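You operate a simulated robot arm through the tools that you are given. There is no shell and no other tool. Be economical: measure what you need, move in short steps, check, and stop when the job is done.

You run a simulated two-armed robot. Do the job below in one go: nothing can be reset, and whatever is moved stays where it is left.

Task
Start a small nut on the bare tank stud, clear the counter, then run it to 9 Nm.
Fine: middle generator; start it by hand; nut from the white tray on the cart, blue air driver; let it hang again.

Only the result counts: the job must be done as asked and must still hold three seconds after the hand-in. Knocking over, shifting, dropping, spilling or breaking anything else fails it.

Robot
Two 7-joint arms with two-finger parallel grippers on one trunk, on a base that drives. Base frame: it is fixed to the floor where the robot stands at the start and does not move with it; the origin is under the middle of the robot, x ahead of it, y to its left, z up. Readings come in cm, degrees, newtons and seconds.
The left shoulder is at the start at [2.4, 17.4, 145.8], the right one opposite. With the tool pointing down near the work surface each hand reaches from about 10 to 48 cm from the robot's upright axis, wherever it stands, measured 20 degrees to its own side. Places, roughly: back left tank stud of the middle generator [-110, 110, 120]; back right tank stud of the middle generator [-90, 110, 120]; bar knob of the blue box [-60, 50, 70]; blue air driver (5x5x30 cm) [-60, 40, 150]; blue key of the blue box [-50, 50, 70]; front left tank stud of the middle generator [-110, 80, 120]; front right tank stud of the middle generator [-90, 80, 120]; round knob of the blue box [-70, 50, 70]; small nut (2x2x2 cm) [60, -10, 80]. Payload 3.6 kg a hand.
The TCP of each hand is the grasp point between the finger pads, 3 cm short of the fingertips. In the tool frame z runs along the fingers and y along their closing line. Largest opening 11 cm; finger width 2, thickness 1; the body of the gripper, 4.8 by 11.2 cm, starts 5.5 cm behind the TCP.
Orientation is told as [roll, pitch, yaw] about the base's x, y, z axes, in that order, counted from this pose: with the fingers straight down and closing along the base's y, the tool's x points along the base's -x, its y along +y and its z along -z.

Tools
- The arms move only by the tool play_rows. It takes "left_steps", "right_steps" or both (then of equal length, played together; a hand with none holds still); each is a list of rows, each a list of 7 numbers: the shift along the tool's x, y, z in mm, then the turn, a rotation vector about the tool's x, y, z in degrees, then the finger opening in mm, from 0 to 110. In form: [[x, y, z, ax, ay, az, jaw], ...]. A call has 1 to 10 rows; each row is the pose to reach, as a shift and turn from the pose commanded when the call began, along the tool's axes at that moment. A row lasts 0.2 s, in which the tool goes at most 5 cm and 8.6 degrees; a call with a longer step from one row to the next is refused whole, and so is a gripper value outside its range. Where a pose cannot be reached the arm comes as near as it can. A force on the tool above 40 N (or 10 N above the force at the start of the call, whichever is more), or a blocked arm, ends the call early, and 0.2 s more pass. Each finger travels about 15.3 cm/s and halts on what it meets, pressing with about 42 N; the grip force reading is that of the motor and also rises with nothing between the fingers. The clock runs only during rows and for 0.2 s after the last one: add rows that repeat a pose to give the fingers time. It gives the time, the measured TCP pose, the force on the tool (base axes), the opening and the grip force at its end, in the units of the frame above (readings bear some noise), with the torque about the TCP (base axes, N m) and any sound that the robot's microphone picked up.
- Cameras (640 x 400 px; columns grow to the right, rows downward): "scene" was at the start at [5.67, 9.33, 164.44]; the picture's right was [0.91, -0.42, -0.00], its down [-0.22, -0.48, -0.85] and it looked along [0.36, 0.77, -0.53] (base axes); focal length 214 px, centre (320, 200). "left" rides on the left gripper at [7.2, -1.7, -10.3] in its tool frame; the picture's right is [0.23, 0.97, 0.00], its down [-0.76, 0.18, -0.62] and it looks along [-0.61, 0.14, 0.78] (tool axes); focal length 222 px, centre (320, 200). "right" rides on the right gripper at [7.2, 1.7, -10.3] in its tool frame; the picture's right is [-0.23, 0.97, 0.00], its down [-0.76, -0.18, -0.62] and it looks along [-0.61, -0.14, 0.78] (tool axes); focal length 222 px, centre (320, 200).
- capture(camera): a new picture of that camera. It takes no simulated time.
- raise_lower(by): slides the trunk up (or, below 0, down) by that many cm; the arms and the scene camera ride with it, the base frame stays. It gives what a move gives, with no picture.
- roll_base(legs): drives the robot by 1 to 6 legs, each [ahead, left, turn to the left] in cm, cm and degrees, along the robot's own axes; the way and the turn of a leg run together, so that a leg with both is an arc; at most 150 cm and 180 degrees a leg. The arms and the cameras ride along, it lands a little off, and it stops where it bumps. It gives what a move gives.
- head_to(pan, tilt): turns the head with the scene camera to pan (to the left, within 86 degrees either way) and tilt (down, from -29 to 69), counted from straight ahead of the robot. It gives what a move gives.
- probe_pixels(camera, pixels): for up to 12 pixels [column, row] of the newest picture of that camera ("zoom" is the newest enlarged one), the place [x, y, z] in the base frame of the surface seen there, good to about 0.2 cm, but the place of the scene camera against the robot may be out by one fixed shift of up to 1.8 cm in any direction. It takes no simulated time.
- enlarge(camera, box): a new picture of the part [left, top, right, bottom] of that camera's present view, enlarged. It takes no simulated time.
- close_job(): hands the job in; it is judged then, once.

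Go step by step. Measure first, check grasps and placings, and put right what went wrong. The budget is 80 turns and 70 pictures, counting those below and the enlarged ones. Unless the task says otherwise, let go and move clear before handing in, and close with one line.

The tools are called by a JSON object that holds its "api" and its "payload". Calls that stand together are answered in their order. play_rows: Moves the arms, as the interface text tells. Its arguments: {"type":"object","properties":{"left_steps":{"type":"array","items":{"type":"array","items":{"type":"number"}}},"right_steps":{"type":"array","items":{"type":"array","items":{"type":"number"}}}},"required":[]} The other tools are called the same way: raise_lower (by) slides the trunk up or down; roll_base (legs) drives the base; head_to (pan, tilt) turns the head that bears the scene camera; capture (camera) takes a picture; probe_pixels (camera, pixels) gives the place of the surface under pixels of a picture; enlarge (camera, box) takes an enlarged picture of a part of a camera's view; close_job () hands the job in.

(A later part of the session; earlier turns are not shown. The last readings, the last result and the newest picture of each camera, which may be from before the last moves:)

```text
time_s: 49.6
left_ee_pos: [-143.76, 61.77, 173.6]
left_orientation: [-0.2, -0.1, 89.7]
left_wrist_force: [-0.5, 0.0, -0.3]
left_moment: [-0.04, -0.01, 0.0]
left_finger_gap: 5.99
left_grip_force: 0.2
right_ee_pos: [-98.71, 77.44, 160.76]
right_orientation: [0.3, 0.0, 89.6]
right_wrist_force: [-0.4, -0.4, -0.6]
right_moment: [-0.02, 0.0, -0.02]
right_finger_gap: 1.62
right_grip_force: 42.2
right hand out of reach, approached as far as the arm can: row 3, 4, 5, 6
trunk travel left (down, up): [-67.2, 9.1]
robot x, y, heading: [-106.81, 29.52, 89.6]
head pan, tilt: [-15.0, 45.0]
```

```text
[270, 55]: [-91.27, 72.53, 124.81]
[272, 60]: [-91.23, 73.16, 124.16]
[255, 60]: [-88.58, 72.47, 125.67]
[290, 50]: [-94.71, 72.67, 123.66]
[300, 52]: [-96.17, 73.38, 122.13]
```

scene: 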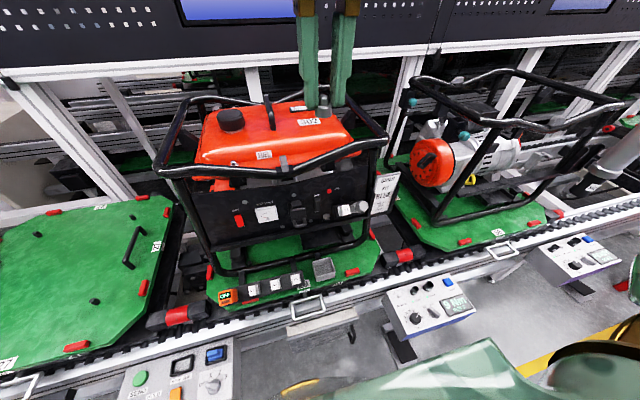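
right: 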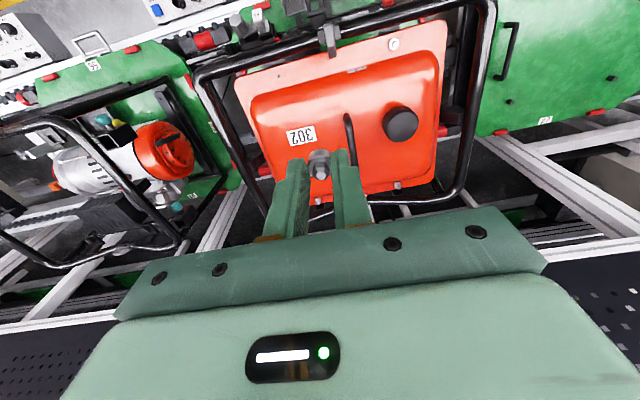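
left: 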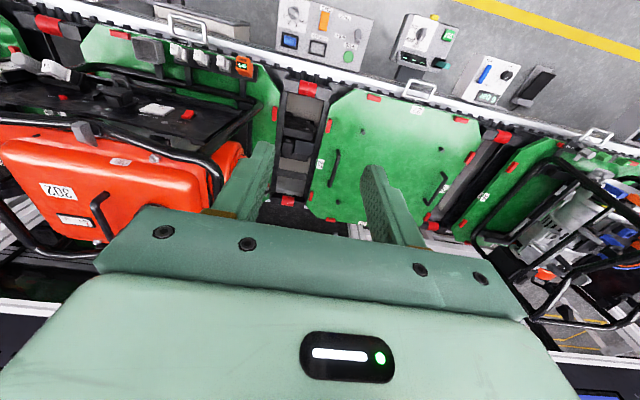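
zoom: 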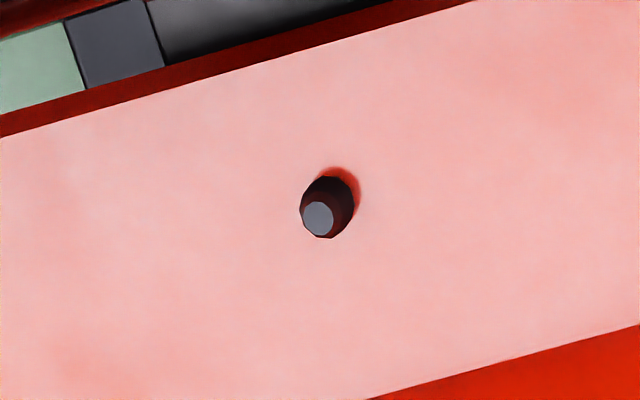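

The stud centre is (-90.9,76.2), top at 122.63, and the tube is 3 cm away. I'll move the nut above the stud in stages.

{"api": "play_rows", "payload": {"right_steps": [[10, -30, 20, 0, 0, 0, 5], [20, -60, 50, 0, 0, 0, 5], [30, -77, 90, 0, 0, 0, 5], [40, -77, 130, 0, 0, 0, 5], [40, -77, 150, 0, 0, 0, 5], [40, -77, 150, 0, 0, 0, 5]]}}

```text
time_s: 51.0
left_ee_pos: [-143.82, 61.76, 173.61]
left_orientation: [-0.1, -0.1, 89.9]
left_wrist_force: [0.6, 0.7, -0.6]
left_moment: [-0.01, 0.0, 0.03]
left_finger_gap: 6.02
left_grip_force: 0.0
right_ee_pos: [-90.45, 72.9, 145.58]
right_orientation: [0.2, -0.2, 89.4]
right_wrist_force: [0.3, 0.4, 0.4]
right_moment: [0.01, -0.03, 0.0]
right_finger_gap: 1.58
right_grip_force: 41.3
trunk travel left (down, up): [-67.2, 9.1]
robot x, y, heading: [-106.52, 29.45, 89.8]
head pan, tilt: [-15.0, 45.0]
```

The arm tracks well. I'll correct to (-90.9,76.2) and go down to z≈130.

{"api": "play_rows", "payload": {"right_steps": [[-20, 4, 30, 0, 0, 0, 5], [-33, 4, 70, 0, 0, 0, 5], [-33, 4, 110, 0, 0, 0, 5], [-33, 4, 140, 0, 0, 0, 5], [-33, 4, 160, 0, 0, 0, 5], [-33, 4, 160, 0, 0, 0, 5]]}}

{"api": "enlarge", "payload": {"camera": "right", "box": [260, 100, 380, 190]}}

```text
time_s: 52.4
left_ee_pos: [-143.82, 61.74, 173.57]
left_orientation: [0.0, -0.1, 89.8]
left_wrist_force: [0.5, -0.2, 0.3]
left_moment: [0.0, -0.01, 0.02]
left_finger_gap: 5.99
left_grip_force: 0.0
right_ee_pos: [-90.92, 76.4, 129.63]
right_orientation: [0.2, -0.1, 89.5]
right_wrist_force: [0.2, -0.3, -0.5]
right_moment: [0.0, 0.0, 0.02]
right_finger_gap: 1.6
right_grip_force: 41.8
trunk travel left (down, up): [-67.2, 9.1]
robot x, y, heading: [-106.75, 29.71, 89.6]
head pan, tilt: [-15.0, 45.0]
```

```text
4.44 times, centred on (320, 145) of right
```

zoom: 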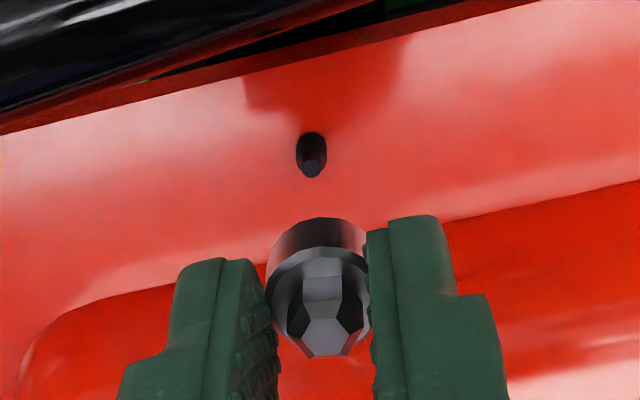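

The stud (zoom 312,165) and the nut are both in view. I'll measure the nut in the hand against the stud.

{"api": "probe_pixels", "payload": {"camera": "zoom", "pixels": [[312, 169], [306, 168], [318, 168], [312, 140], [328, 335], [305, 335], [350, 335], [278, 285], [366, 290], [318, 240], [318, 222], [290, 225]]}}

```text
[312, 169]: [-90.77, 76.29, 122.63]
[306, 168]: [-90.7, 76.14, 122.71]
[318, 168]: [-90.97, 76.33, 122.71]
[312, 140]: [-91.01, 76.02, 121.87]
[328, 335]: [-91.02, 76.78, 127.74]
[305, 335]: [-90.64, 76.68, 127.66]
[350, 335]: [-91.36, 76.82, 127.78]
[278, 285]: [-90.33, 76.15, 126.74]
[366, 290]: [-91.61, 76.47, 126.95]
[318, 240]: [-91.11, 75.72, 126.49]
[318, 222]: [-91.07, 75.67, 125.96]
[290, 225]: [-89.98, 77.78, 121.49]
```

The nut centre is about (-91.0,76.5) against the stud's (-90.85,76.22). I'll correct and lower to just touch, at gap ≈3.0 cm.

{"api": "play_rows", "payload": {"right_steps": [[2.5, -1.5, 10, 0, 0, 0, 5], [2.5, -1.5, 20, 0, 0, 0, 5], [2.5, -1.5, 25, 0, 0, 0, 5], [2.5, -1.5, 25, 0, 0, 0, 5]]}}

{"api": "enlarge", "payload": {"camera": "right", "box": [280, 130, 360, 190]}}

```text
time_s: 53.4
left_ee_pos: [-143.76, 61.83, 173.55]
left_orientation: [0.1, -0.1, 89.9]
left_wrist_force: [0.2, -0.3, -0.1]
left_moment: [0.0, -0.03, -0.01]
left_finger_gap: 6.01
left_grip_force: 0.0
right_ee_pos: [-90.88, 76.1, 127.13]
right_orientation: [0.2, -0.2, 89.5]
right_wrist_force: [0.3, -0.2, 0.2]
right_moment: [0.01, 0.0, 0.01]
right_finger_gap: 1.6
right_grip_force: 42.2
trunk travel left (down, up): [-67.2, 9.1]
robot x, y, heading: [-106.64, 29.18, 89.6]
head pan, tilt: [-15.0, 45.0]
```

```text
6.67 times, centred on (320, 160) of right
```

zoom: 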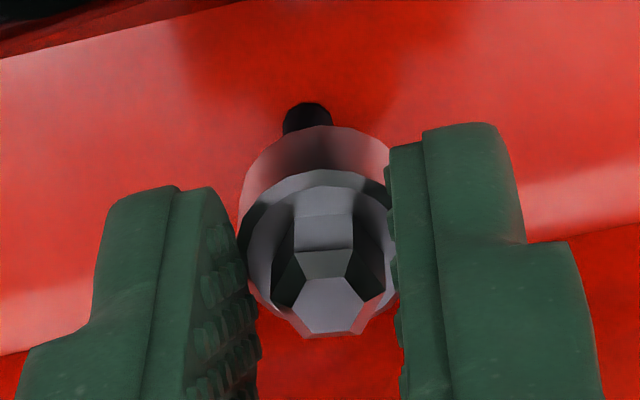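

The alignment looks good. Now I'll press gently and rotate clockwise (positive about tool z).

{"api": "play_rows", "payload": {"right_steps": [[0, 0, 3, 0, 0, 0, 5], [0, 0, 5, 0, 0, 0, 5], [0, 0, 6, 0, 0, 8, 5], [0, 0, 6.5, 0, 0, 16, 5], [0, 0, 7, 0, 0, 24, 5], [0, 0, 7, 0, 0, 32, 5], [0, 0, 7, 0, 0, 40, 5], [0, 0, 7, 0, 0, 48, 5], [0, 0, 7, 0, 0, 56, 5], [0, 0, 7, 0, 0, 64, 5]]}}

```text
time_s: 55.6
left_ee_pos: [-143.86, 61.77, 173.53]
left_orientation: [0.0, 0.0, 89.8]
left_wrist_force: [0.0, 0.3, 0.4]
left_moment: [0.03, 0.01, 0.01]
left_finger_gap: 6.0
left_grip_force: 0.0
right_ee_pos: [-90.91, 76.08, 126.55]
right_orientation: [0.2, 0.0, 25.3]
right_wrist_force: [-1.0, 0.1, -0.8]
right_moment: [-0.03, 0.03, 0.02]
right_finger_gap: 1.61
right_grip_force: 41.6
trunk travel left (down, up): [-67.2, 9.1]
robot x, y, heading: [-106.31, 29.19, 89.7]
head pan, tilt: [-15.0, 45.0]
```

No contact force yet, with the nut bottom about at the stud top. I'll continue turning while pressing down a few more millimetres.

{"api": "play_rows", "payload": {"right_steps": [[0, 0, 1, 0, 0, 8, 5], [0, 0, 2, 0, 0, 16, 5], [0, 0, 3, 0, 0, 24, 5], [0, 0, 3, 0, 0, 32, 5], [0, 0, 3.5, 0, 0, 40, 5], [0, 0, 4, 0, 0, 48, 5], [0, 0, 4, 0, 0, 56, 5], [0, 0, 4, 0, 0, 64, 5], [0, 0, 4, 0, 0, 72, 5]]}}

```text
time_s: 57.6
left_ee_pos: [-143.8, 61.96, 173.52]
left_orientation: [0.0, -0.1, 89.9]
left_wrist_force: [-0.9, -0.7, 0.2]
left_moment: [0.0, 0.0, -0.01]
left_finger_gap: 6.01
left_grip_force: 0.1
right_ee_pos: [-90.72, 76.28, 126.13]
right_orientation: [0.0, 0.3, -46.6]
right_wrist_force: [5.3, 15.8, 21.6]
right_moment: [0.62, -0.23, -0.2]
right_finger_gap: 1.74
right_grip_force: 42.2
trunk travel left (down, up): [-67.2, 9.1]
robot x, y, heading: [-106.81, 29.3, 89.5]
head pan, tilt: [-15.0, 45.0]
```

There's contact now: 21 N up and 16 N sideways. I'll look before going on.

{"api": "enlarge", "payload": {"camera": "right", "box": [270, 115, 370, 190]}}

```text
5.33 times, centred on (320, 152) of right
```

zoom: 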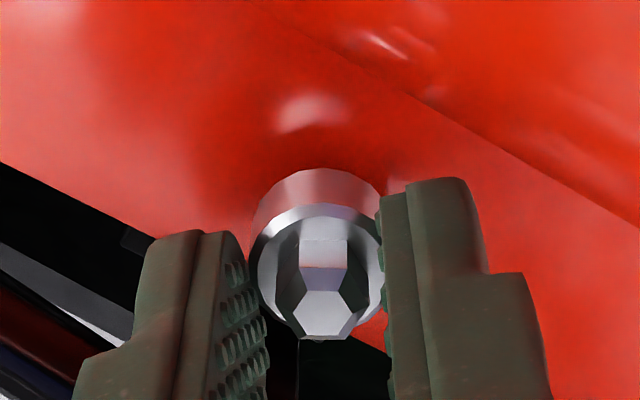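

{"api": "probe_pixels", "payload": {"camera": "zoom", "pixels": [[325, 312], [305, 322], [345, 322], [325, 295], [325, 332], [262, 260], [376, 260], [320, 210], [320, 180], [290, 180], [350, 185]]}}

```text
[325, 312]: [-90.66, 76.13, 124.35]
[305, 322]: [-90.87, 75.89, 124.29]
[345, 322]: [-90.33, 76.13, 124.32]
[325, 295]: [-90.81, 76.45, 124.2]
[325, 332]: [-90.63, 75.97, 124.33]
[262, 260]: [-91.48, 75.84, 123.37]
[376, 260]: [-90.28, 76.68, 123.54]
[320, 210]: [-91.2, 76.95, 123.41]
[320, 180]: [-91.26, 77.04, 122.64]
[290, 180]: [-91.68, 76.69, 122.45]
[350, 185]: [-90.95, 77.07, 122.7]
```

The hex top is at 124.33, so the nut sits about 3 mm over the stud. I'll release, rotate back about 100° around it, and check how it sits.

{"api": "play_rows", "payload": {"right_steps": [[0, 0, -3, 0, 0, 0, 5], [0, 0, -3, 0, 0, 0, 25], [0, 0, -3, 0, 0, -4, 26], [0, 0, -3, 0, 0, -12, 26], [0, 0, -3, 0, 0, -20, 26], [0, 0, -3, 0, 0, -28, 26], [0, 0, -3, 0, 0, -36, 26], [0, 0, -3, 0, 0, -44, 26], [0, 0, -3, 0, 0, -52, 26], [0, 0, -3, 0, 0, -60, 26]]}}

{"api": "play_rows", "payload": {"right_steps": [[0, 0, 0, 0, 0, -8, 26], [0, 0, 0, 0, 0, -16, 26], [0, 0, 0, 0, 0, -24, 26], [0, 0, 0, 0, 0, -32, 26], [0, 0, 0, 0, 0, -40, 26], [0, 0, 0, 0, 0, -48, 26], [0, 0, 0, 0, 0, -56, 26], [0, 0, 0, 0, 0, -64, 26], [0, 0, 0, 0, 0, -72, 26], [0, 0, 0, 0, 0, -80, 26]]}}

{"api": "enlarge", "payload": {"camera": "right", "box": [270, 115, 370, 190]}}

```text
time_s: 59.8
left_ee_pos: [-143.86, 61.67, 173.67]
left_orientation: [-0.2, -0.1, 89.9]
left_wrist_force: [0.6, -0.2, 0.7]
left_moment: [-0.02, 0.0, 0.0]
left_finger_gap: 6.02
left_grip_force: 0.2
right_ee_pos: [-90.87, 76.02, 126.44]
right_orientation: [0.2, 0.2, 13.7]
right_wrist_force: [0.5, 0.1, 0.2]
right_moment: [0.0, 0.0, -0.01]
right_finger_gap: 2.6
right_grip_force: 0.0
trunk travel left (down, up): [-67.2, 9.1]
robot x, y, heading: [-106.83, 29.61, 89.4]
head pan, tilt: [-15.0, 45.0]
```

```text
time_s: 62.0
left_ee_pos: [-143.77, 61.63, 173.53]
left_orientation: [0.0, -0.2, 89.7]
left_wrist_force: [0.0, 0.0, -0.2]
left_moment: [0.02, 0.0, -0.03]
left_finger_gap: 5.99
left_grip_force: 0.0
right_ee_pos: [-90.81, 75.93, 126.51]
right_orientation: [0.1, -0.1, 93.7]
right_wrist_force: [-0.1, -0.4, 0.2]
right_moment: [0.02, 0.03, -0.01]
right_finger_gap: 2.61
right_grip_force: 0.0
trunk travel left (down, up): [-67.2, 9.1]
robot x, y, heading: [-106.63, 29.48, 89.2]
head pan, tilt: [-15.0, 45.0]
```

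```text
5.33 times, centred on (320, 152) of right
```

zoom: 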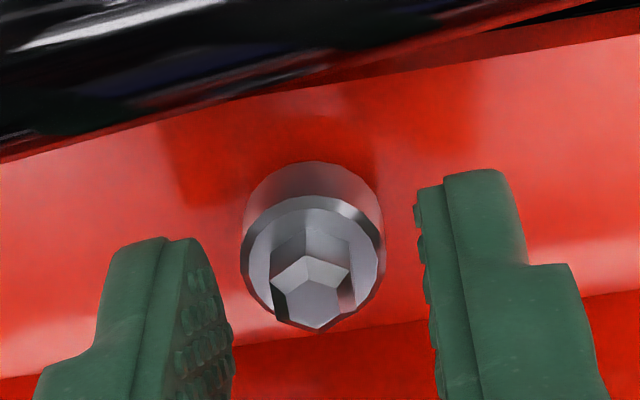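

The nut stands upright on the stud. The fingers are too high, at tips z 123.5, so I'll lower 10 mm, re-centre, grip the flange and turn about 150° clockwise.

{"api": "play_rows", "payload": {"right_steps": [[-2.5, 0.5, 5, 0, 0, 0, 26], [-2.5, 0.5, 10, 0, 0, 0, 26], [-2.5, 0.5, 10, 0, 0, 0, 12], [-2.5, 0.5, 10, 0, 0, 0, 5], [-2.5, 0.5, 10, 0, 0, 0, 5], [-2.5, 0.5, 10.5, 0, 0, 8, 5], [-2.5, 0.5, 10.5, 0, 0, 16, 5], [-2.5, 0.5, 10.5, 0, 0, 24, 5], [-2.5, 0.5, 10.5, 0, 0, 32, 5], [-2.5, 0.5, 10.5, 0, 0, 40, 5]]}}

{"api": "play_rows", "payload": {"right_steps": [[0, 0, 0, 0, 0, 8, 5], [0, 0, 0, 0, 0, 16, 5], [0, 0, 0, 0, 0, 24, 5], [0, 0, 0, 0, 0, 32, 5], [0, 0, 0.5, 0, 0, 40, 5], [0, 0, 0.5, 0, 0, 48, 5], [0, 0, 0.5, 0, 0, 56, 5], [0, 0, 0.5, 0, 0, 64, 5], [0, 0, 0.5, 0, 0, 72, 5], [0, 0, 0.5, 0, 0, 80, 5]]}}

{"api": "enlarge", "payload": {"camera": "right", "box": [270, 115, 370, 190]}}

```text
time_s: 64.2
left_ee_pos: [-143.68, 61.59, 173.56]
left_orientation: [0.0, -0.3, 89.9]
left_wrist_force: [0.3, -0.2, 1.1]
left_moment: [0.01, 0.02, -0.01]
left_finger_gap: 6.02
left_grip_force: 0.1
right_ee_pos: [-90.93, 76.14, 125.41]
right_orientation: [0.3, 0.1, 53.4]
right_wrist_force: [4.1, -2.9, 4.2]
right_moment: [-0.02, -0.21, -0.27]
right_finger_gap: 1.69
right_grip_force: 41.9
trunk travel left (down, up): [-67.2, 9.1]
robot x, y, heading: [-106.66, 29.71, 89.7]
head pan, tilt: [-15.0, 45.0]
```

```text
time_s: 66.4
left_ee_pos: [-143.83, 61.57, 173.49]
left_orientation: [-0.1, -0.2, 89.8]
left_wrist_force: [-0.5, -0.6, 0.0]
left_moment: [0.0, 0.0, 0.01]
left_finger_gap: 6.0
left_grip_force: 0.0
right_ee_pos: [-91.09, 76.33, 125.37]
right_orientation: [0.1, 0.3, -26.6]
right_wrist_force: [-2.1, -6.6, 6.2]
right_moment: [-0.18, 0.04, 0.3]
right_finger_gap: 1.7
right_grip_force: 41.7
trunk travel left (down, up): [-67.2, 9.1]
robot x, y, heading: [-106.38, 29.34, 89.6]
head pan, tilt: [-15.0, 45.0]
```

```text
5.33 times, centred on (320, 152) of right
```

zoom: 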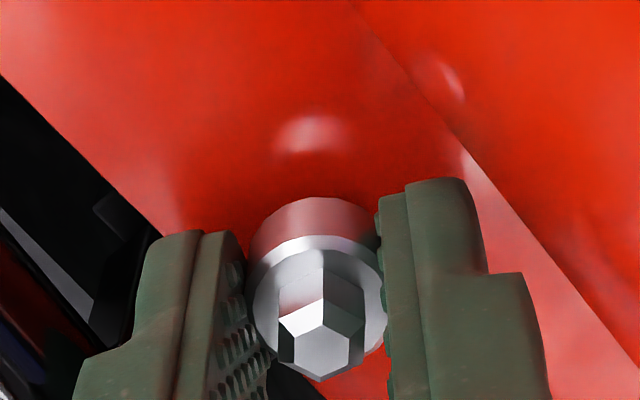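

The nut turned with the hand. I'll check its height against 124.33 before.

{"api": "probe_pixels", "payload": {"camera": "zoom", "pixels": [[322, 352], [300, 355], [345, 350], [322, 372], [322, 335], [265, 280], [375, 280], [315, 245]]}}

{"api": "play_rows", "payload": {"right_steps": [[0, 0, 0, 0, 0, 8, 5], [0, 0, 0, 0, 0, 16, 5], [0, 0, 0, 0, 0, 24, 5], [0, 0, 0, 0, 0, 24, 15], [0, 0, 0, 0, 0, 24, 26], [0, 0, 0, 0, 0, 16, 26], [0, 0, 0, 0, 0, 8, 26], [0, 0, 0, 0, 0, 0, 26], [0, 0, 0, 0, 0, -8, 26], [0, 0, 0, 0, 0, -16, 26]]}}

{"api": "play_rows", "payload": {"right_steps": [[0, 0, 0, 0, 0, -8, 26], [0, 0, 0, 0, 0, -16, 26], [0, 0, 0, 0, 0, -24, 26], [0, 0, 0, 0, 0, -32, 26], [0, 0, 0, 0, 0, -40, 26], [0, 0, 0, 0, 0, -48, 26], [0, 0, 0, 0, 0, -56, 26], [0, 0, 0, 0, 0, -64, 26], [0, 0, 0, 0, 0, -72, 26], [0, 0, 0, 0, 0, -80, 26]]}}

{"api": "play_rows", "payload": {"right_steps": [[0, 0, 0, 0, 0, -8, 26], [0, 0, 0, 0, 0, -16, 26], [0, 0, 0, 0, 0, -24, 26], [0, 0, 0, 0, 0, -32, 26], [0, 0, 0, 0, 0, -40, 26], [0, 0, 0, 0, 0, -48, 26], [0, 0, 0, 0, 0, -48, 26]]}}

{"api": "enlarge", "payload": {"camera": "right", "box": [270, 115, 370, 190]}}

```text
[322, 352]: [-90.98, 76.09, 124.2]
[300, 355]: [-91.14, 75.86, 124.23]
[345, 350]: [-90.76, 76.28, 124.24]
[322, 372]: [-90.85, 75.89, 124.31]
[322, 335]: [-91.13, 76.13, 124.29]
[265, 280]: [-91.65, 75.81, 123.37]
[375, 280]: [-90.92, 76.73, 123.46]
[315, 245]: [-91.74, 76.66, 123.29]
```

```text
time_s: 68.6
left_ee_pos: [-143.76, 61.66, 173.59]
left_orientation: [0.0, -0.2, 89.8]
left_wrist_force: [-0.1, -0.2, 0.3]
left_moment: [0.0, -0.02, 0.0]
left_finger_gap: 5.99
left_grip_force: 0.0
right_ee_pos: [-90.99, 76.34, 125.3]
right_orientation: [0.2, 0.3, -10.3]
right_wrist_force: [2.1, -2.7, 0.2]
right_moment: [-0.05, -0.09, -0.06]
right_finger_gap: 2.51
right_grip_force: 0.0
trunk travel left (down, up): [-67.2, 9.1]
robot x, y, heading: [-106.82, 29.19, 89.8]
head pan, tilt: [-15.0, 45.0]
```

```text
time_s: 70.8
left_ee_pos: [-143.96, 61.77, 173.44]
left_orientation: [-0.1, -0.1, 89.8]
left_wrist_force: [-0.5, -0.1, 0.2]
left_moment: [-0.02, 0.0, 0.01]
left_finger_gap: 5.98
left_grip_force: 0.1
right_ee_pos: [-90.99, 76.25, 125.29]
right_orientation: [0.2, 0.0, 69.5]
right_wrist_force: [-0.3, 0.1, -0.1]
right_moment: [-0.03, 0.01, 0.0]
right_finger_gap: 2.59
right_grip_force: 0.0
trunk travel left (down, up): [-67.2, 9.1]
robot x, y, heading: [-106.89, 29.34, 89.3]
head pan, tilt: [-15.0, 45.0]
```

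```text
time_s: 72.4
left_ee_pos: [-143.87, 61.78, 173.57]
left_orientation: [0.0, -0.1, 89.9]
left_wrist_force: [0.3, -1.5, -0.9]
left_moment: [0.03, -0.02, 0.02]
left_finger_gap: 6.01
left_grip_force: 0.0
right_ee_pos: [-90.92, 76.4, 125.39]
right_orientation: [0.0, -0.2, 117.6]
right_wrist_force: [-0.1, -0.4, -1.0]
right_moment: [-0.03, -0.03, 0.0]
right_finger_gap: 2.61
right_grip_force: 0.0
trunk travel left (down, up): [-67.2, 9.1]
robot x, y, heading: [-106.97, 28.89, 89.7]
head pan, tilt: [-15.0, 45.0]
```

```text
5.33 times, centred on (320, 152) of right
```

zoom: 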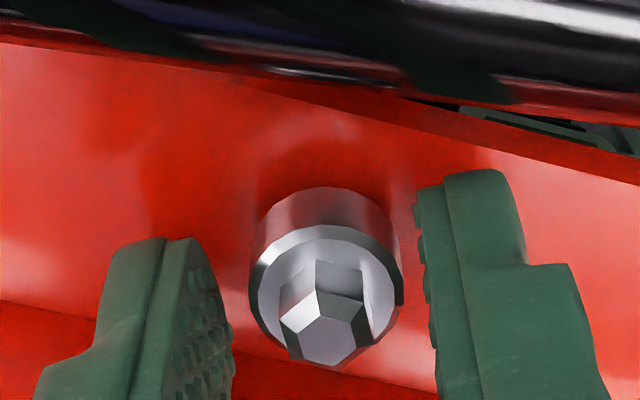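

The nut has gone down slightly (124.33 → 124.25). I'll do another grip and about 160° clockwise turn with light downward pressure.

{"api": "play_rows", "payload": {"right_steps": [[1.8, 0.9, 1, 0, 0, 0, 15], [1.8, 0.9, 1, 0, 0, 0, 5], [1.8, 0.9, 1, 0, 0, 0, 5], [1.8, 0.9, 2, 0, 0, 8, 5], [1.8, 0.9, 2, 0, 0, 16, 5], [1.8, 0.9, 2, 0, 0, 24, 5], [1.8, 0.9, 2, 0, 0, 32, 5], [1.8, 0.9, 2, 0, 0, 40, 5], [1.8, 0.9, 2, 0, 0, 48, 5], [1.8, 0.9, 2, 0, 0, 56, 5]]}}

{"api": "play_rows", "payload": {"right_steps": [[0, 0, 0, 0, 0, 8, 5], [0, 0, 0, 0, 0, 16, 5], [0, 0, 0, 0, 0, 24, 5], [0, 0, 0, 0, 0, 32, 5], [0, 0, 0.5, 0, 0, 40, 5], [0, 0, 0.5, 0, 0, 48, 5], [0, 0, 0.5, 0, 0, 56, 5], [0, 0, 0.5, 0, 0, 64, 5], [0, 0, 0.5, 0, 0, 72, 5], [0, 0, 0.5, 0, 0, 80, 5]]}}

{"api": "play_rows", "payload": {"right_steps": [[0, 0, 0, 0, 0, 8, 5], [0, 0, 0, 0, 0, 16, 5], [0, 0, 0, 0, 0, 24, 5], [0, 0, 0, 0, 0, 24, 15], [0, 0, 0, 0, 0, 24, 26], [0, 0, 0, 0, 0, 24, 26]]}}

{"api": "enlarge", "payload": {"camera": "right", "box": [270, 115, 370, 190]}}

```text
time_s: 74.6
left_ee_pos: [-144.07, 61.85, 173.45]
left_orientation: [-0.1, -0.1, 89.7]
left_wrist_force: [0.3, 0.2, 0.4]
left_moment: [0.03, -0.03, 0.02]
left_finger_gap: 5.99
left_grip_force: 0.0
right_ee_pos: [-91.06, 75.96, 125.12]
right_orientation: [0.0, 0.2, 61.4]
right_wrist_force: [-6.2, 5.2, 14.2]
right_moment: [0.18, 0.14, 0.3]
right_finger_gap: 1.69
right_grip_force: 42.0
trunk travel left (down, up): [-67.2, 9.1]
robot x, y, heading: [-106.93, 29.51, 89.4]
head pan, tilt: [-15.0, 45.0]
```

```text
time_s: 76.8
left_ee_pos: [-143.7, 61.86, 173.64]
left_orientation: [0.0, -0.1, 89.8]
left_wrist_force: [0.0, 0.2, -0.7]
left_moment: [-0.04, 0.03, 0.01]
left_finger_gap: 6.0
left_grip_force: 0.1
right_ee_pos: [-90.89, 76.01, 124.99]
right_orientation: [0.0, 0.2, -18.7]
right_wrist_force: [1.9, 5.8, 0.2]
right_moment: [0.14, -0.12, -0.28]
right_finger_gap: 1.68
right_grip_force: 42.3
trunk travel left (down, up): [-67.2, 9.1]
robot x, y, heading: [-106.81, 29.7, 89.7]
head pan, tilt: [-15.0, 45.0]
```

```text
time_s: 78.2
left_ee_pos: [-143.89, 61.66, 173.49]
left_orientation: [-0.1, 0.0, 89.7]
left_wrist_force: [0.1, -0.6, 0.3]
left_moment: [-0.02, 0.0, -0.01]
left_finger_gap: 5.99
left_grip_force: 0.1
right_ee_pos: [-91.08, 76.02, 124.96]
right_orientation: [-0.1, 0.2, -42.5]
right_wrist_force: [-0.8, -0.9, -0.5]
right_moment: [-0.08, 0.02, 0.0]
right_finger_gap: 2.49
right_grip_force: 0.1
trunk travel left (down, up): [-67.2, 9.1]
robot x, y, heading: [-106.46, 29.56, 89.5]
head pan, tilt: [-15.0, 45.0]
```

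```text
5.33 times, centred on (320, 152) of right
```

zoom: 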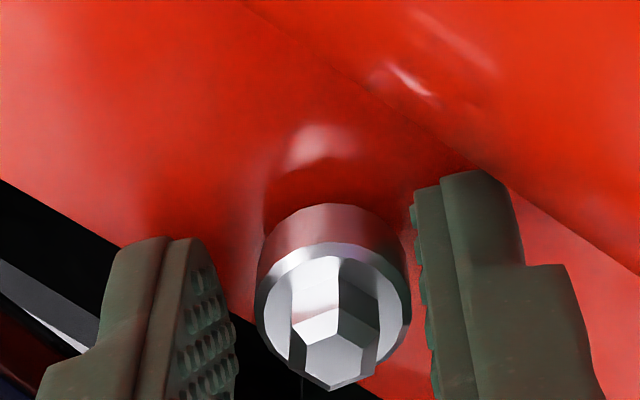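

{"api": "probe_pixels", "payload": {"camera": "zoom", "pixels": [[336, 362], [315, 360], [355, 358], [336, 382], [336, 345], [270, 310], [400, 310], [330, 250]]}}

```text
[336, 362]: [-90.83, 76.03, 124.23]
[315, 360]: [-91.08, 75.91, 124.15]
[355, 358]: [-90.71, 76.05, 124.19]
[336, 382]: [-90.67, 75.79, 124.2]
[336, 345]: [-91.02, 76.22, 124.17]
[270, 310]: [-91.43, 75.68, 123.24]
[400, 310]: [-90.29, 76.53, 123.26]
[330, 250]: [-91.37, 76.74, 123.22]
```

The top is level, and the height fell 124.33 → 124.25 → 124.18 over the turns, which fits a thread engaging. I'll do one more cycle to be sure it's well started.

{"api": "play_rows", "payload": {"right_steps": [[0, 0, 0, 0, 0, -8, 26], [0, 0, 0, 0, 0, -16, 26], [0, 0, 0, 0, 0, -24, 26], [0, 0, 0, 0, 0, -32, 26], [0, 0, 0, 0, 0, -40, 26], [0, 0, 0, 0, 0, -48, 26], [0, 0, 0, 0, 0, -56, 26], [0, 0, 0, 0, 0, -64, 26], [0, 0, 0, 0, 0, -72, 26], [0, 0, 0, 0, 0, -80, 26]]}}

{"api": "play_rows", "payload": {"right_steps": [[0, 0, 0, 0, 0, -8, 26], [0, 0, 0, 0, 0, -16, 26], [0, 0, 0, 0, 0, -24, 26], [0, 0, 0, 0, 0, -32, 26], [0, 0, 0, 0, 0, -40, 26], [0, 0, 0, 0, 0, -48, 26], [0, 0, 0, 0, 0, -56, 26], [0, 0, 0, 0, 0, -64, 26], [0, 0, 0, 0, 0, -72, 26], [0, 0, 0, 0, 0, -80, 26]]}}

{"api": "play_rows", "payload": {"right_steps": [[0, 0, 0, 0, 0, 0, 15], [0, 0, 0, 0, 0, 0, 5], [0, 0, 0, 0, 0, 0, 5], [0, 0, 0, 0, 0, 8, 5], [0, 0, 0, 0, 0, 16, 5], [0, 0, 0, 0, 0, 24, 5], [0, 0, 0.3, 0, 0, 32, 5], [0, 0, 0.3, 0, 0, 40, 5], [0, 0, 0.3, 0, 0, 48, 5], [0, 0, 0.3, 0, 0, 56, 5]]}}

{"api": "play_rows", "payload": {"right_steps": [[0, 0, 0, 0, 0, 8, 5], [0, 0, 0, 0, 0, 16, 5], [0, 0, 0, 0, 0, 24, 5], [0, 0, 0, 0, 0, 32, 5], [0, 0, 0.3, 0, 0, 40, 5], [0, 0, 0.3, 0, 0, 48, 5], [0, 0, 0.3, 0, 0, 56, 5], [0, 0, 0.3, 0, 0, 64, 5], [0, 0, 0.3, 0, 0, 72, 5], [0, 0, 0.3, 0, 0, 80, 5]]}}

{"api": "play_rows", "payload": {"right_steps": [[0, 0, 0, 0, 0, 8, 5], [0, 0, 0, 0, 0, 16, 5], [0, 0, 0, 0, 0, 20, 5], [0, 0, 0, 0, 0, 20, 15], [0, 0, 0, 0, 0, 20, 30], [0, 0, 0, 0, 0, 20, 30], [0, 0, -20, 0, 0, 20, 30], [0, 0, -50, 0, 0, 20, 30]]}}

{"api": "enlarge", "payload": {"camera": "right", "box": [270, 85, 370, 160]}}

```text
time_s: 80.4
left_ee_pos: [-143.71, 61.66, 173.6]
left_orientation: [-0.1, 0.0, 89.8]
left_wrist_force: [-0.8, -1.1, 0.1]
left_moment: [0.0, 0.02, 0.04]
left_finger_gap: 5.99
left_grip_force: 0.0
right_ee_pos: [-91.02, 76.15, 125.14]
right_orientation: [0.2, 0.1, 37.7]
right_wrist_force: [1.8, -1.1, 0.8]
right_moment: [-0.02, -0.05, -0.04]
right_finger_gap: 2.53
right_grip_force: 0.0
trunk travel left (down, up): [-67.2, 9.1]
robot x, y, heading: [-106.88, 29.34, 89.6]
head pan, tilt: [-15.0, 45.0]
```

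```text
time_s: 82.6
left_ee_pos: [-143.76, 61.87, 173.58]
left_orientation: [-0.1, -0.1, 89.8]
left_wrist_force: [0.1, -0.3, 0.3]
left_moment: [-0.02, -0.01, 0.0]
left_finger_gap: 6.0
left_grip_force: 0.0
right_ee_pos: [-90.99, 76.07, 124.98]
right_orientation: [0.1, -0.2, 117.6]
right_wrist_force: [-0.1, -0.3, -0.2]
right_moment: [-0.02, 0.0, 0.01]
right_finger_gap: 2.61
right_grip_force: 0.1
trunk travel left (down, up): [-67.2, 9.1]
robot x, y, heading: [-106.72, 29.36, 89.7]
head pan, tilt: [-15.0, 45.0]
```

```text
time_s: 84.8
left_ee_pos: [-143.79, 61.77, 173.64]
left_orientation: [-0.1, -0.1, 89.8]
left_wrist_force: [0.7, 0.1, 0.7]
left_moment: [0.03, -0.01, -0.01]
left_finger_gap: 6.01
left_grip_force: 0.0
right_ee_pos: [-91.0, 76.01, 125.1]
right_orientation: [0.3, 0.0, 61.4]
right_wrist_force: [0.7, -0.4, 0.5]
right_moment: [-0.02, -0.06, 0.21]
right_finger_gap: 1.72
right_grip_force: 42.5
trunk travel left (down, up): [-67.2, 9.1]
robot x, y, heading: [-106.78, 29.19, 89.8]
head pan, tilt: [-15.0, 45.0]
```

```text
time_s: 87.0
left_ee_pos: [-143.82, 61.86, 173.44]
left_orientation: [0.0, -0.1, 89.8]
left_wrist_force: [0.1, -0.8, 0.2]
left_moment: [-0.01, 0.0, -0.03]
left_finger_gap: 6.02
left_grip_force: 0.1
right_ee_pos: [-90.92, 76.12, 124.87]
right_orientation: [0.1, 0.2, -18.7]
right_wrist_force: [1.7, 5.3, 3.2]
right_moment: [0.12, -0.07, -0.29]
right_finger_gap: 1.71
right_grip_force: 41.9
trunk travel left (down, up): [-67.2, 9.1]
robot x, y, heading: [-106.87, 29.55, 89.9]
head pan, tilt: [-15.0, 45.0]
```

```text
time_s: 88.8
left_ee_pos: [-143.84, 61.71, 173.61]
left_orientation: [-0.1, -0.1, 89.8]
left_wrist_force: [1.1, -0.4, 0.2]
left_moment: [0.01, 0.04, -0.02]
left_finger_gap: 5.98
left_grip_force: 0.0
right_ee_pos: [-90.92, 75.86, 129.93]
right_orientation: [0.0, 0.2, -38.4]
right_wrist_force: [0.3, 0.9, 0.2]
right_moment: [0.04, 0.03, 0.01]
right_finger_gap: 3.0
right_grip_force: 0.0
trunk travel left (down, up): [-67.2, 9.1]
robot x, y, heading: [-106.93, 29.32, 89.4]
head pan, tilt: [-15.0, 45.0]
```

```text
5.33 times, centred on (320, 122) of right
```

zoom: 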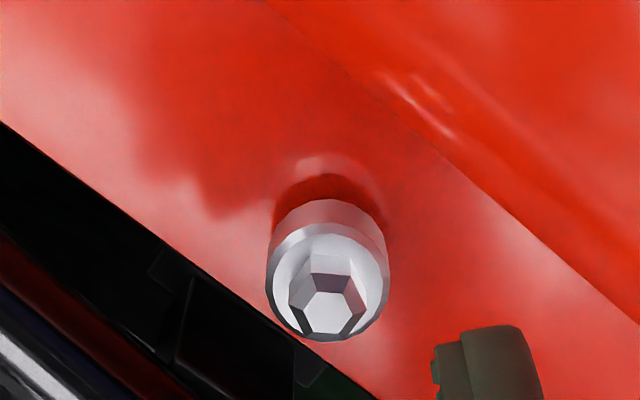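

{"api": "probe_pixels", "payload": {"camera": "zoom", "pixels": [[328, 312], [308, 315], [348, 312], [328, 326], [328, 298], [275, 280], [383, 280], [328, 235]]}}

{"api": "play_rows", "payload": {"right_steps": [[0, 0, -40, 0, 0, -8, 60], [0, 0, -80, 0, 0, -16, 60], [0, 0, -120, 0, 0, -24, 60], [0, 0, -150, 0, 0, -32, 60], [0, 0, -180, 0, 0, -38, 60], [0, 0, -210, 0, 0, -38, 60]]}}

```text
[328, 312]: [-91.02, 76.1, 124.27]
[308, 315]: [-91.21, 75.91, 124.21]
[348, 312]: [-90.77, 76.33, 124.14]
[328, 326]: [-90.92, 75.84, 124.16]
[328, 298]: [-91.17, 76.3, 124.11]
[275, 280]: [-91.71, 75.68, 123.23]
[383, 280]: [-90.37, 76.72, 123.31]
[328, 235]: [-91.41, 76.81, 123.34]
```

```text
time_s: 90.2
left_ee_pos: [-143.85, 61.77, 173.51]
left_orientation: [-0.2, -0.1, 89.8]
left_wrist_force: [0.1, -0.1, 0.4]
left_moment: [-0.04, 0.02, -0.01]
left_finger_gap: 6.01
left_grip_force: 0.1
right_ee_pos: [-90.62, 76.12, 151.11]
right_orientation: [0.1, 0.2, -0.4]
right_wrist_force: [-0.4, -1.0, 0.2]
right_moment: [0.01, 0.02, 0.01]
right_finger_gap: 6.01
right_grip_force: 0.0
trunk travel left (down, up): [-67.2, 9.1]
robot x, y, heading: [-106.67, 29.79, 89.6]
head pan, tilt: [-15.0, 45.0]
```

The nut stays upright with a level top at 124.18, but height alone doesn't prove the thread caught. I'll regrip, turn 70° more, and do a gentle 4 mm pull test.

{"api": "play_rows", "payload": {"right_steps": [[0, 2.5, 45, 0, 0, -8, 40], [0, 2.5, 90, 0, 0, -16, 40], [0, 2.5, 130, 0, 0, -24, 40], [0, 2.5, 170, 0, 0, -32, 30], [0, 2.5, 210, 0, 0, -40, 28], [0, 2.5, 240, 0, 0, -40, 27], [0, 2.5, 260, 0, 0, -40, 27], [0, 2.5, 260, 0, 0, -40, 15], [0, 2.5, 260, 0, 0, -40, 5], [0, 2.5, 260, 0, 0, -40, 5]]}}

{"api": "play_rows", "payload": {"right_steps": [[0, 0, 0, 0, 0, 8, 5], [0, 0, 0, 0, 0, 16, 5], [0, 0, 0, 0, 0, 24, 5], [0, 0, 0, 0, 0, 32, 5], [0, 0, 0, 0, 0, 40, 5], [0, 0, 0, 0, 0, 48, 5], [0, 0, 0, 0, 0, 56, 5], [0, 0, 0, 0, 0, 64, 5], [0, 0, 0, 0, 0, 72, 5]]}}

{"api": "play_rows", "payload": {"right_steps": [[0, 0, -2, 0, 0, 0, 5], [0, 0, -4, 0, 0, 0, 5], [0, 0, -4, 0, 0, 0, 5]]}}

{"api": "enlarge", "payload": {"camera": "right", "box": [270, 115, 370, 190]}}

```text
time_s: 92.4
left_ee_pos: [-143.89, 61.62, 173.54]
left_orientation: [-0.1, -0.1, 89.7]
left_wrist_force: [0.1, 0.0, 1.2]
left_moment: [0.02, 0.02, 0.02]
left_finger_gap: 5.99
left_grip_force: 0.1
right_ee_pos: [-90.8, 76.29, 125.09]
right_orientation: [0.3, 0.1, 39.5]
right_wrist_force: [0.2, -3.8, 8.6]
right_moment: [-0.18, -0.01, 0.31]
right_finger_gap: 1.75
right_grip_force: 42.5
trunk travel left (down, up): [-67.2, 9.1]
robot x, y, heading: [-106.33, 29.27, 89.6]
head pan, tilt: [-15.0, 45.0]
```

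```text
time_s: 94.4
left_ee_pos: [-143.85, 61.72, 173.52]
left_orientation: [-0.1, -0.1, 89.8]
left_wrist_force: [0.0, -0.2, 0.2]
left_moment: [0.0, -0.02, -0.01]
left_finger_gap: 5.99
left_grip_force: 0.1
right_ee_pos: [-91.01, 76.43, 124.98]
right_orientation: [0.0, 0.3, -32.6]
right_wrist_force: [-1.9, -0.9, -2.0]
right_moment: [-0.04, 0.04, -0.28]
right_finger_gap: 1.7
right_grip_force: 41.8
trunk travel left (down, up): [-67.2, 9.1]
robot x, y, heading: [-106.7, 29.52, 89.5]
head pan, tilt: [-15.0, 45.0]
```

```text
time_s: 95.2
left_ee_pos: [-143.79, 61.8, 173.51]
left_orientation: [0.1, -0.1, 89.8]
left_wrist_force: [0.2, 0.1, 0.3]
left_moment: [-0.01, -0.01, 0.02]
left_finger_gap: 5.99
left_grip_force: 0.1
right_ee_pos: [-90.8, 76.53, 125.3]
right_orientation: [-0.1, 0.2, -32.5]
right_wrist_force: [0.4, -0.1, -8.3]
right_moment: [0.01, -0.1, -0.3]
right_finger_gap: 1.7
right_grip_force: 41.9
trunk travel left (down, up): [-67.2, 9.1]
robot x, y, heading: [-106.82, 29.3, 89.8]
head pan, tilt: [-15.0, 45.0]
```

```text
5.33 times, centred on (320, 152) of right
```

zoom: 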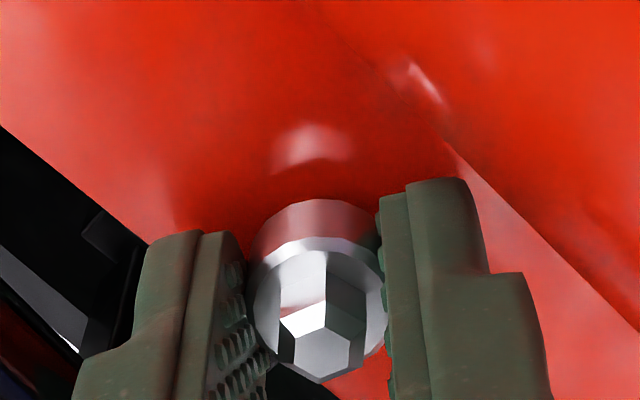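

The pull is resisted with 8 N, so the nut is threaded on. I'll release, retract, and back away toward the blue box.

{"api": "play_rows", "payload": {"right_steps": [[0, 0, 0, 0, 0, 0, 15], [0, 0, 0, 0, 0, 0, 30], [0, 0, 0, 0, 0, 0, 30], [0, 0, -30, 0, 0, -8, 40], [0, 0, -70, 0, 0, -16, 40], [0, 0, -110, 0, 0, -24, 40], [0, 0, -150, 0, 0, -32, 40], [0, 0, -190, 0, 0, -40, 40], [0, 0, -220, 0, 0, -48, 40], [0, 0, -230, 0, 0, -56, 40]]}}

{"api": "play_rows", "payload": {"right_steps": [[0, 0, 0, 0, 0, -8, 30], [0, 0, 0, 0, 0, -16, 20], [0, 0, 0, 0, 0, -24, 10], [0, 0, 0, 0, 0, -32, 0], [0, 0, 0, 0, 0, -40, 0], [0, 0, 0, 0, 0, -48, 0], [0, 0, 0, 0, 0, -56, 0], [0, 0, 0, 0, 0, -64, 0], [0, 0, 0, 0, 0, -66, 0]]}}

{"api": "roll_base", "payload": {"legs": [[-45, 0, 0], [0, -33, 0]]}}

{"api": "raise_lower", "payload": {"by": -45}}

```text
time_s: 97.4
left_ee_pos: [-143.77, 61.75, 173.51]
left_orientation: [0.0, -0.1, 89.7]
left_wrist_force: [0.2, -0.2, 0.0]
left_moment: [0.04, -0.05, -0.02]
left_finger_gap: 5.99
left_grip_force: 0.2
right_ee_pos: [-90.67, 76.38, 148.42]
right_orientation: [0.1, 0.1, 23.7]
right_wrist_force: [-0.4, -0.4, -0.3]
right_moment: [-0.01, -0.01, 0.01]
right_finger_gap: 4.01
right_grip_force: 0.2
trunk travel left (down, up): [-67.2, 9.1]
robot x, y, heading: [-106.65, 29.43, 89.5]
head pan, tilt: [-15.0, 45.0]
```

```text
time_s: 99.4
left_ee_pos: [-143.83, 61.76, 173.54]
left_orientation: [0.0, 0.0, 89.8]
left_wrist_force: [-0.9, -0.3, -0.8]
left_moment: [0.0, 0.01, -0.02]
left_finger_gap: 5.99
left_grip_force: 0.0
right_ee_pos: [-90.85, 76.3, 148.4]
right_orientation: [0.1, -0.1, 89.6]
right_wrist_force: [-0.9, -0.8, 0.0]
right_moment: [0.02, -0.02, -0.01]
right_finger_gap: 0.0
right_grip_force: 37.6
trunk travel left (down, up): [-67.2, 9.1]
robot x, y, heading: [-106.66, 29.68, 89.8]
head pan, tilt: [-15.0, 45.0]
```

```text
time_s: 104.1
left_ee_pos: [-109.99, 15.14, 173.45]
left_orientation: [-0.1, -0.1, 89.8]
left_wrist_force: [0.2, -0.5, -0.4]
left_moment: [0.01, -0.02, -0.02]
left_finger_gap: 6.01
left_grip_force: 0.1
right_ee_pos: [-57.21, 29.79, 148.5]
right_orientation: [0.1, -0.1, 89.6]
right_wrist_force: [0.0, 0.1, 1.2]
right_moment: [-0.01, -0.03, 0.04]
right_finger_gap: 0.0
right_grip_force: 37.8
trunk travel left (down, up): [-67.2, 9.1]
robot x, y, heading: [-72.66, -16.86, 89.8]
head pan, tilt: [-15.0, 45.0]
```

```text
refused: -45 is not a number from -40 to 40
```

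The hand is at (-57,30,148), 13 cm short of the hanging driver. I'll lower the trunk 40 and look at the driver and box.

{"api": "raise_lower", "payload": {"by": -40}}

{"api": "head_to", "payload": {"pan": -8, "tilt": 25}}

{"api": "capture", "payload": {"camera": "scene"}}

{"api": "capture", "payload": {"camera": "right"}}

```text
time_s: 107.9
left_ee_pos: [-109.89, 22.77, 128.92]
left_orientation: [-0.1, 8.4, 89.9]
left_wrist_force: [-0.3, 0.1, 0.5]
left_moment: [0.02, 0.06, -0.01]
left_finger_gap: 6.03
left_grip_force: 0.1
right_ee_pos: [-57.0, 29.63, 108.5]
right_orientation: [0.2, -0.1, 89.7]
right_wrist_force: [0.5, 0.8, -0.9]
right_moment: [0.01, 0.04, 0.02]
right_finger_gap: 0.0
right_grip_force: 37.6
trunk travel left (down, up): [-27.2, 49.1]
robot x, y, heading: [-73.01, -17.32, 89.5]
head pan, tilt: [-15.0, 45.0]
```

```text
time_s: 108.7
left_ee_pos: [-109.9, 22.77, 128.84]
left_orientation: [-0.1, 8.4, 89.9]
left_wrist_force: [-0.1, -0.2, 0.1]
left_moment: [0.02, 0.0, -0.01]
left_finger_gap: 6.01
left_grip_force: 0.0
right_ee_pos: [-57.07, 29.73, 108.48]
right_orientation: [0.0, -0.1, 89.6]
right_wrist_force: [-0.1, 0.4, -0.8]
right_moment: [-0.04, 0.03, 0.01]
right_finger_gap: 0.0
right_grip_force: 37.6
trunk travel left (down, up): [-27.2, 49.1]
robot x, y, heading: [-72.65, -17.17, 89.3]
head pan, tilt: [-8.0, 25.0]
```

```text
29 pictures are left
```

scene: 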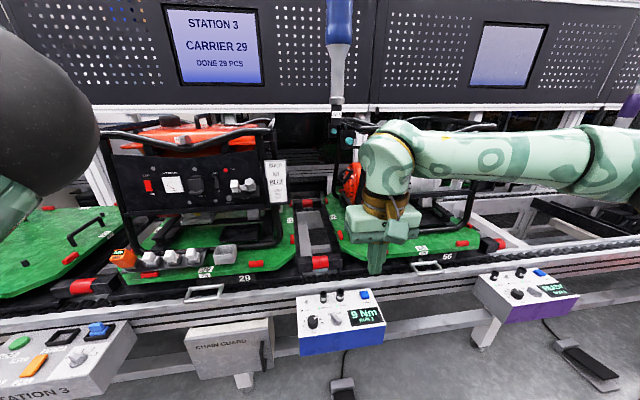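

```text
28 pictures are left
```

right: 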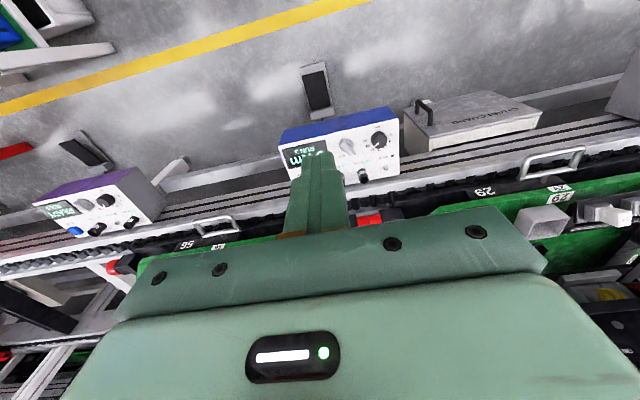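

The right camera sees the blue box from above. I'll zoom on it and find the pedals on the floor.

{"api": "enlarge", "payload": {"camera": "right", "box": [270, 95, 420, 190]}}

{"api": "probe_pixels", "payload": {"camera": "right", "pixels": [[316, 75], [318, 108], [305, 65], [380, 141], [347, 147], [295, 158], [283, 135], [395, 115], [470, 115]]}}

```text
4.21 times, centred on (345, 142) of right
```

zoom: 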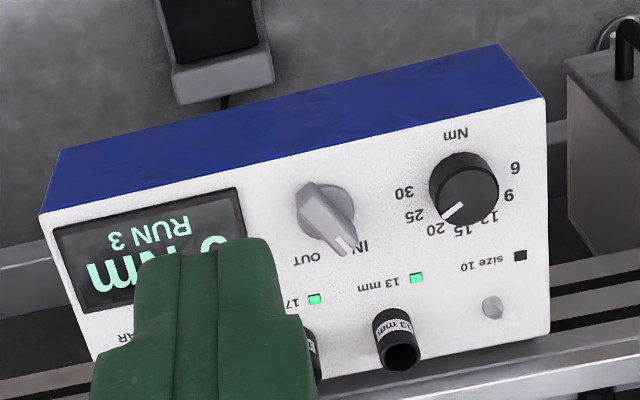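

```text
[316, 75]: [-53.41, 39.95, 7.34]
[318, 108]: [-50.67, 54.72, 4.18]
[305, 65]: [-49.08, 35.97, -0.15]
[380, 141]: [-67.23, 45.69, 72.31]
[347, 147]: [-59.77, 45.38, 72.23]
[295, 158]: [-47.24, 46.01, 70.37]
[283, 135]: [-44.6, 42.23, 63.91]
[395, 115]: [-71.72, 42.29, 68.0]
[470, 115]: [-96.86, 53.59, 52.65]
```

The dial pointer stands on 20 (zoom 445,217) and the bar knob on IN. So the dial must go to 9. I'll measure the label and knob geometry.

{"api": "probe_pixels", "payload": {"camera": "zoom", "pixels": [[515, 168], [508, 195], [494, 214], [465, 230], [436, 229], [414, 216], [404, 193], [468, 175], [465, 203], [445, 217], [440, 175], [497, 180]]}}

{"api": "enlarge", "payload": {"camera": "right", "box": [358, 122, 402, 158]}}

```text
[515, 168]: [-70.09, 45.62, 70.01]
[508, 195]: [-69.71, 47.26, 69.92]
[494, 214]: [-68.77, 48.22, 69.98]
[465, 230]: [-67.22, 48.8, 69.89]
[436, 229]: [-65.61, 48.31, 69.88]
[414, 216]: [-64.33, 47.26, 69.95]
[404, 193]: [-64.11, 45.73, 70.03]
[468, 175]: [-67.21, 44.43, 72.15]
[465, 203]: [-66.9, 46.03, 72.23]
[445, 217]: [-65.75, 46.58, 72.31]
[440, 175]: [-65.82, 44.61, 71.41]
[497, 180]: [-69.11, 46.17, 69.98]
```

```text
11.11 times, centred on (380, 140) of right
```

zoom: 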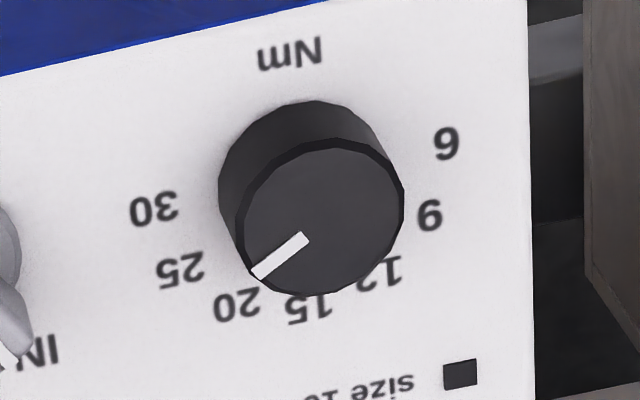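

The labels are 30° apart around (-67.1,45.75), with 15 facing +y. The 3D probes suggest the pointer is nearer 25. I'll probe it on the tighter zoom.

{"api": "probe_pixels", "payload": {"camera": "zoom", "pixels": [[300, 241], [262, 271], [320, 150], [320, 285], [252, 215], [392, 215], [320, 215], [282, 256]]}}

```text
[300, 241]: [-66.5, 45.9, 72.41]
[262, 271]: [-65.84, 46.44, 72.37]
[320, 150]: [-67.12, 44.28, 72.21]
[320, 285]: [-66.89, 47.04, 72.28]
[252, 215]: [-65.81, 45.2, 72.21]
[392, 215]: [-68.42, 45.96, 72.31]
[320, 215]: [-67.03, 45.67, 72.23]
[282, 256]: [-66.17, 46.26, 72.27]
```

The pointer is at about 32°, which is 25, so it needs +120° CCW to reach 9. I'll lower 15 more to keep the arm under the driver, drive 17 ahead, and pre-rotate the hand.

{"api": "raise_lower", "payload": {"by": -15}}

{"api": "roll_base", "payload": {"legs": [[17, 0, 0]]}}

{"api": "capture", "payload": {"camera": "right"}}

```text
time_s: 110.5
left_ee_pos: [-109.9, 30.22, 108.45]
left_orientation: [-0.4, 18.2, 89.8]
left_wrist_force: [-0.5, -0.7, -0.6]
left_moment: [-0.02, -0.03, -0.02]
left_finger_gap: 6.01
left_grip_force: 0.1
right_ee_pos: [-57.02, 29.65, 93.6]
right_orientation: [0.2, -0.2, 89.6]
right_wrist_force: [-0.8, -0.5, 0.2]
right_moment: [-0.04, -0.01, -0.02]
right_finger_gap: 0.01
right_grip_force: 36.9
trunk travel left (down, up): [-12.2, 64.1]
robot x, y, heading: [-72.88, -17.14, 89.8]
head pan, tilt: [-8.0, 25.0]
```

```text
time_s: 112.0
left_ee_pos: [-109.51, 47.99, 108.19]
left_orientation: [-0.4, 18.2, 89.7]
left_wrist_force: [-0.5, 0.1, -0.2]
left_moment: [-0.02, -0.05, 0.03]
left_finger_gap: 6.02
left_grip_force: 0.0
right_ee_pos: [-56.54, 47.15, 93.43]
right_orientation: [0.2, 0.0, 89.3]
right_wrist_force: [0.4, -0.3, -0.7]
right_moment: [-0.04, 0.04, -0.03]
right_finger_gap: 0.01
right_grip_force: 37.7
trunk travel left (down, up): [-12.2, 64.1]
robot x, y, heading: [-72.81, 0.21, 89.2]
head pan, tilt: [-8.0, 25.0]
```

```text
25 pictures are left
```

right: 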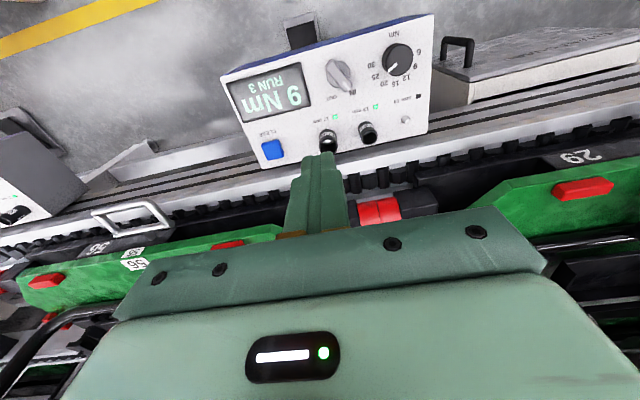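

The CLEAR key is at (272,150) and the dial at (397,58). I'll probe both from here.

{"api": "probe_pixels", "payload": {"camera": "right", "pixels": [[397, 58], [390, 68], [383, 58], [411, 58], [397, 45], [397, 71], [272, 150], [265, 150], [280, 150], [339, 75], [328, 140]]}}

{"api": "enlarge", "payload": {"camera": "right", "box": [370, 28, 434, 88]}}

```text
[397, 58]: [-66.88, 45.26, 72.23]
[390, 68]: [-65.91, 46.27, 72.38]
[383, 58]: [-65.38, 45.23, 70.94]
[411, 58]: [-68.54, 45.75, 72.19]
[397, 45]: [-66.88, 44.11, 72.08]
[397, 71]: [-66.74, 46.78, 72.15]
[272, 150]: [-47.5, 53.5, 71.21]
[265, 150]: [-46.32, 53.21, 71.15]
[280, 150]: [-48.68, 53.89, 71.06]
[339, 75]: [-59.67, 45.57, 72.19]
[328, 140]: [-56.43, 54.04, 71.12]
```

```text
6.67 times, centred on (402, 58) of right
```

zoom: 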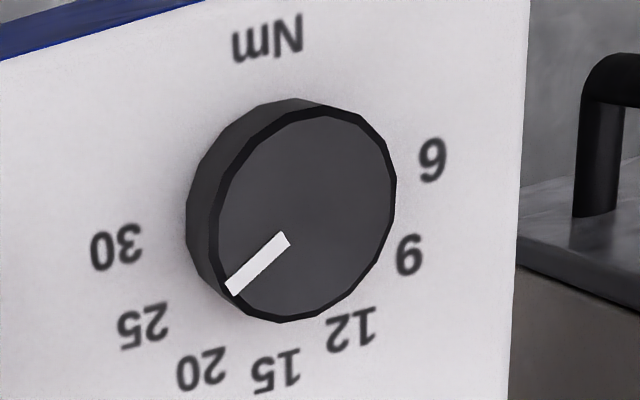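

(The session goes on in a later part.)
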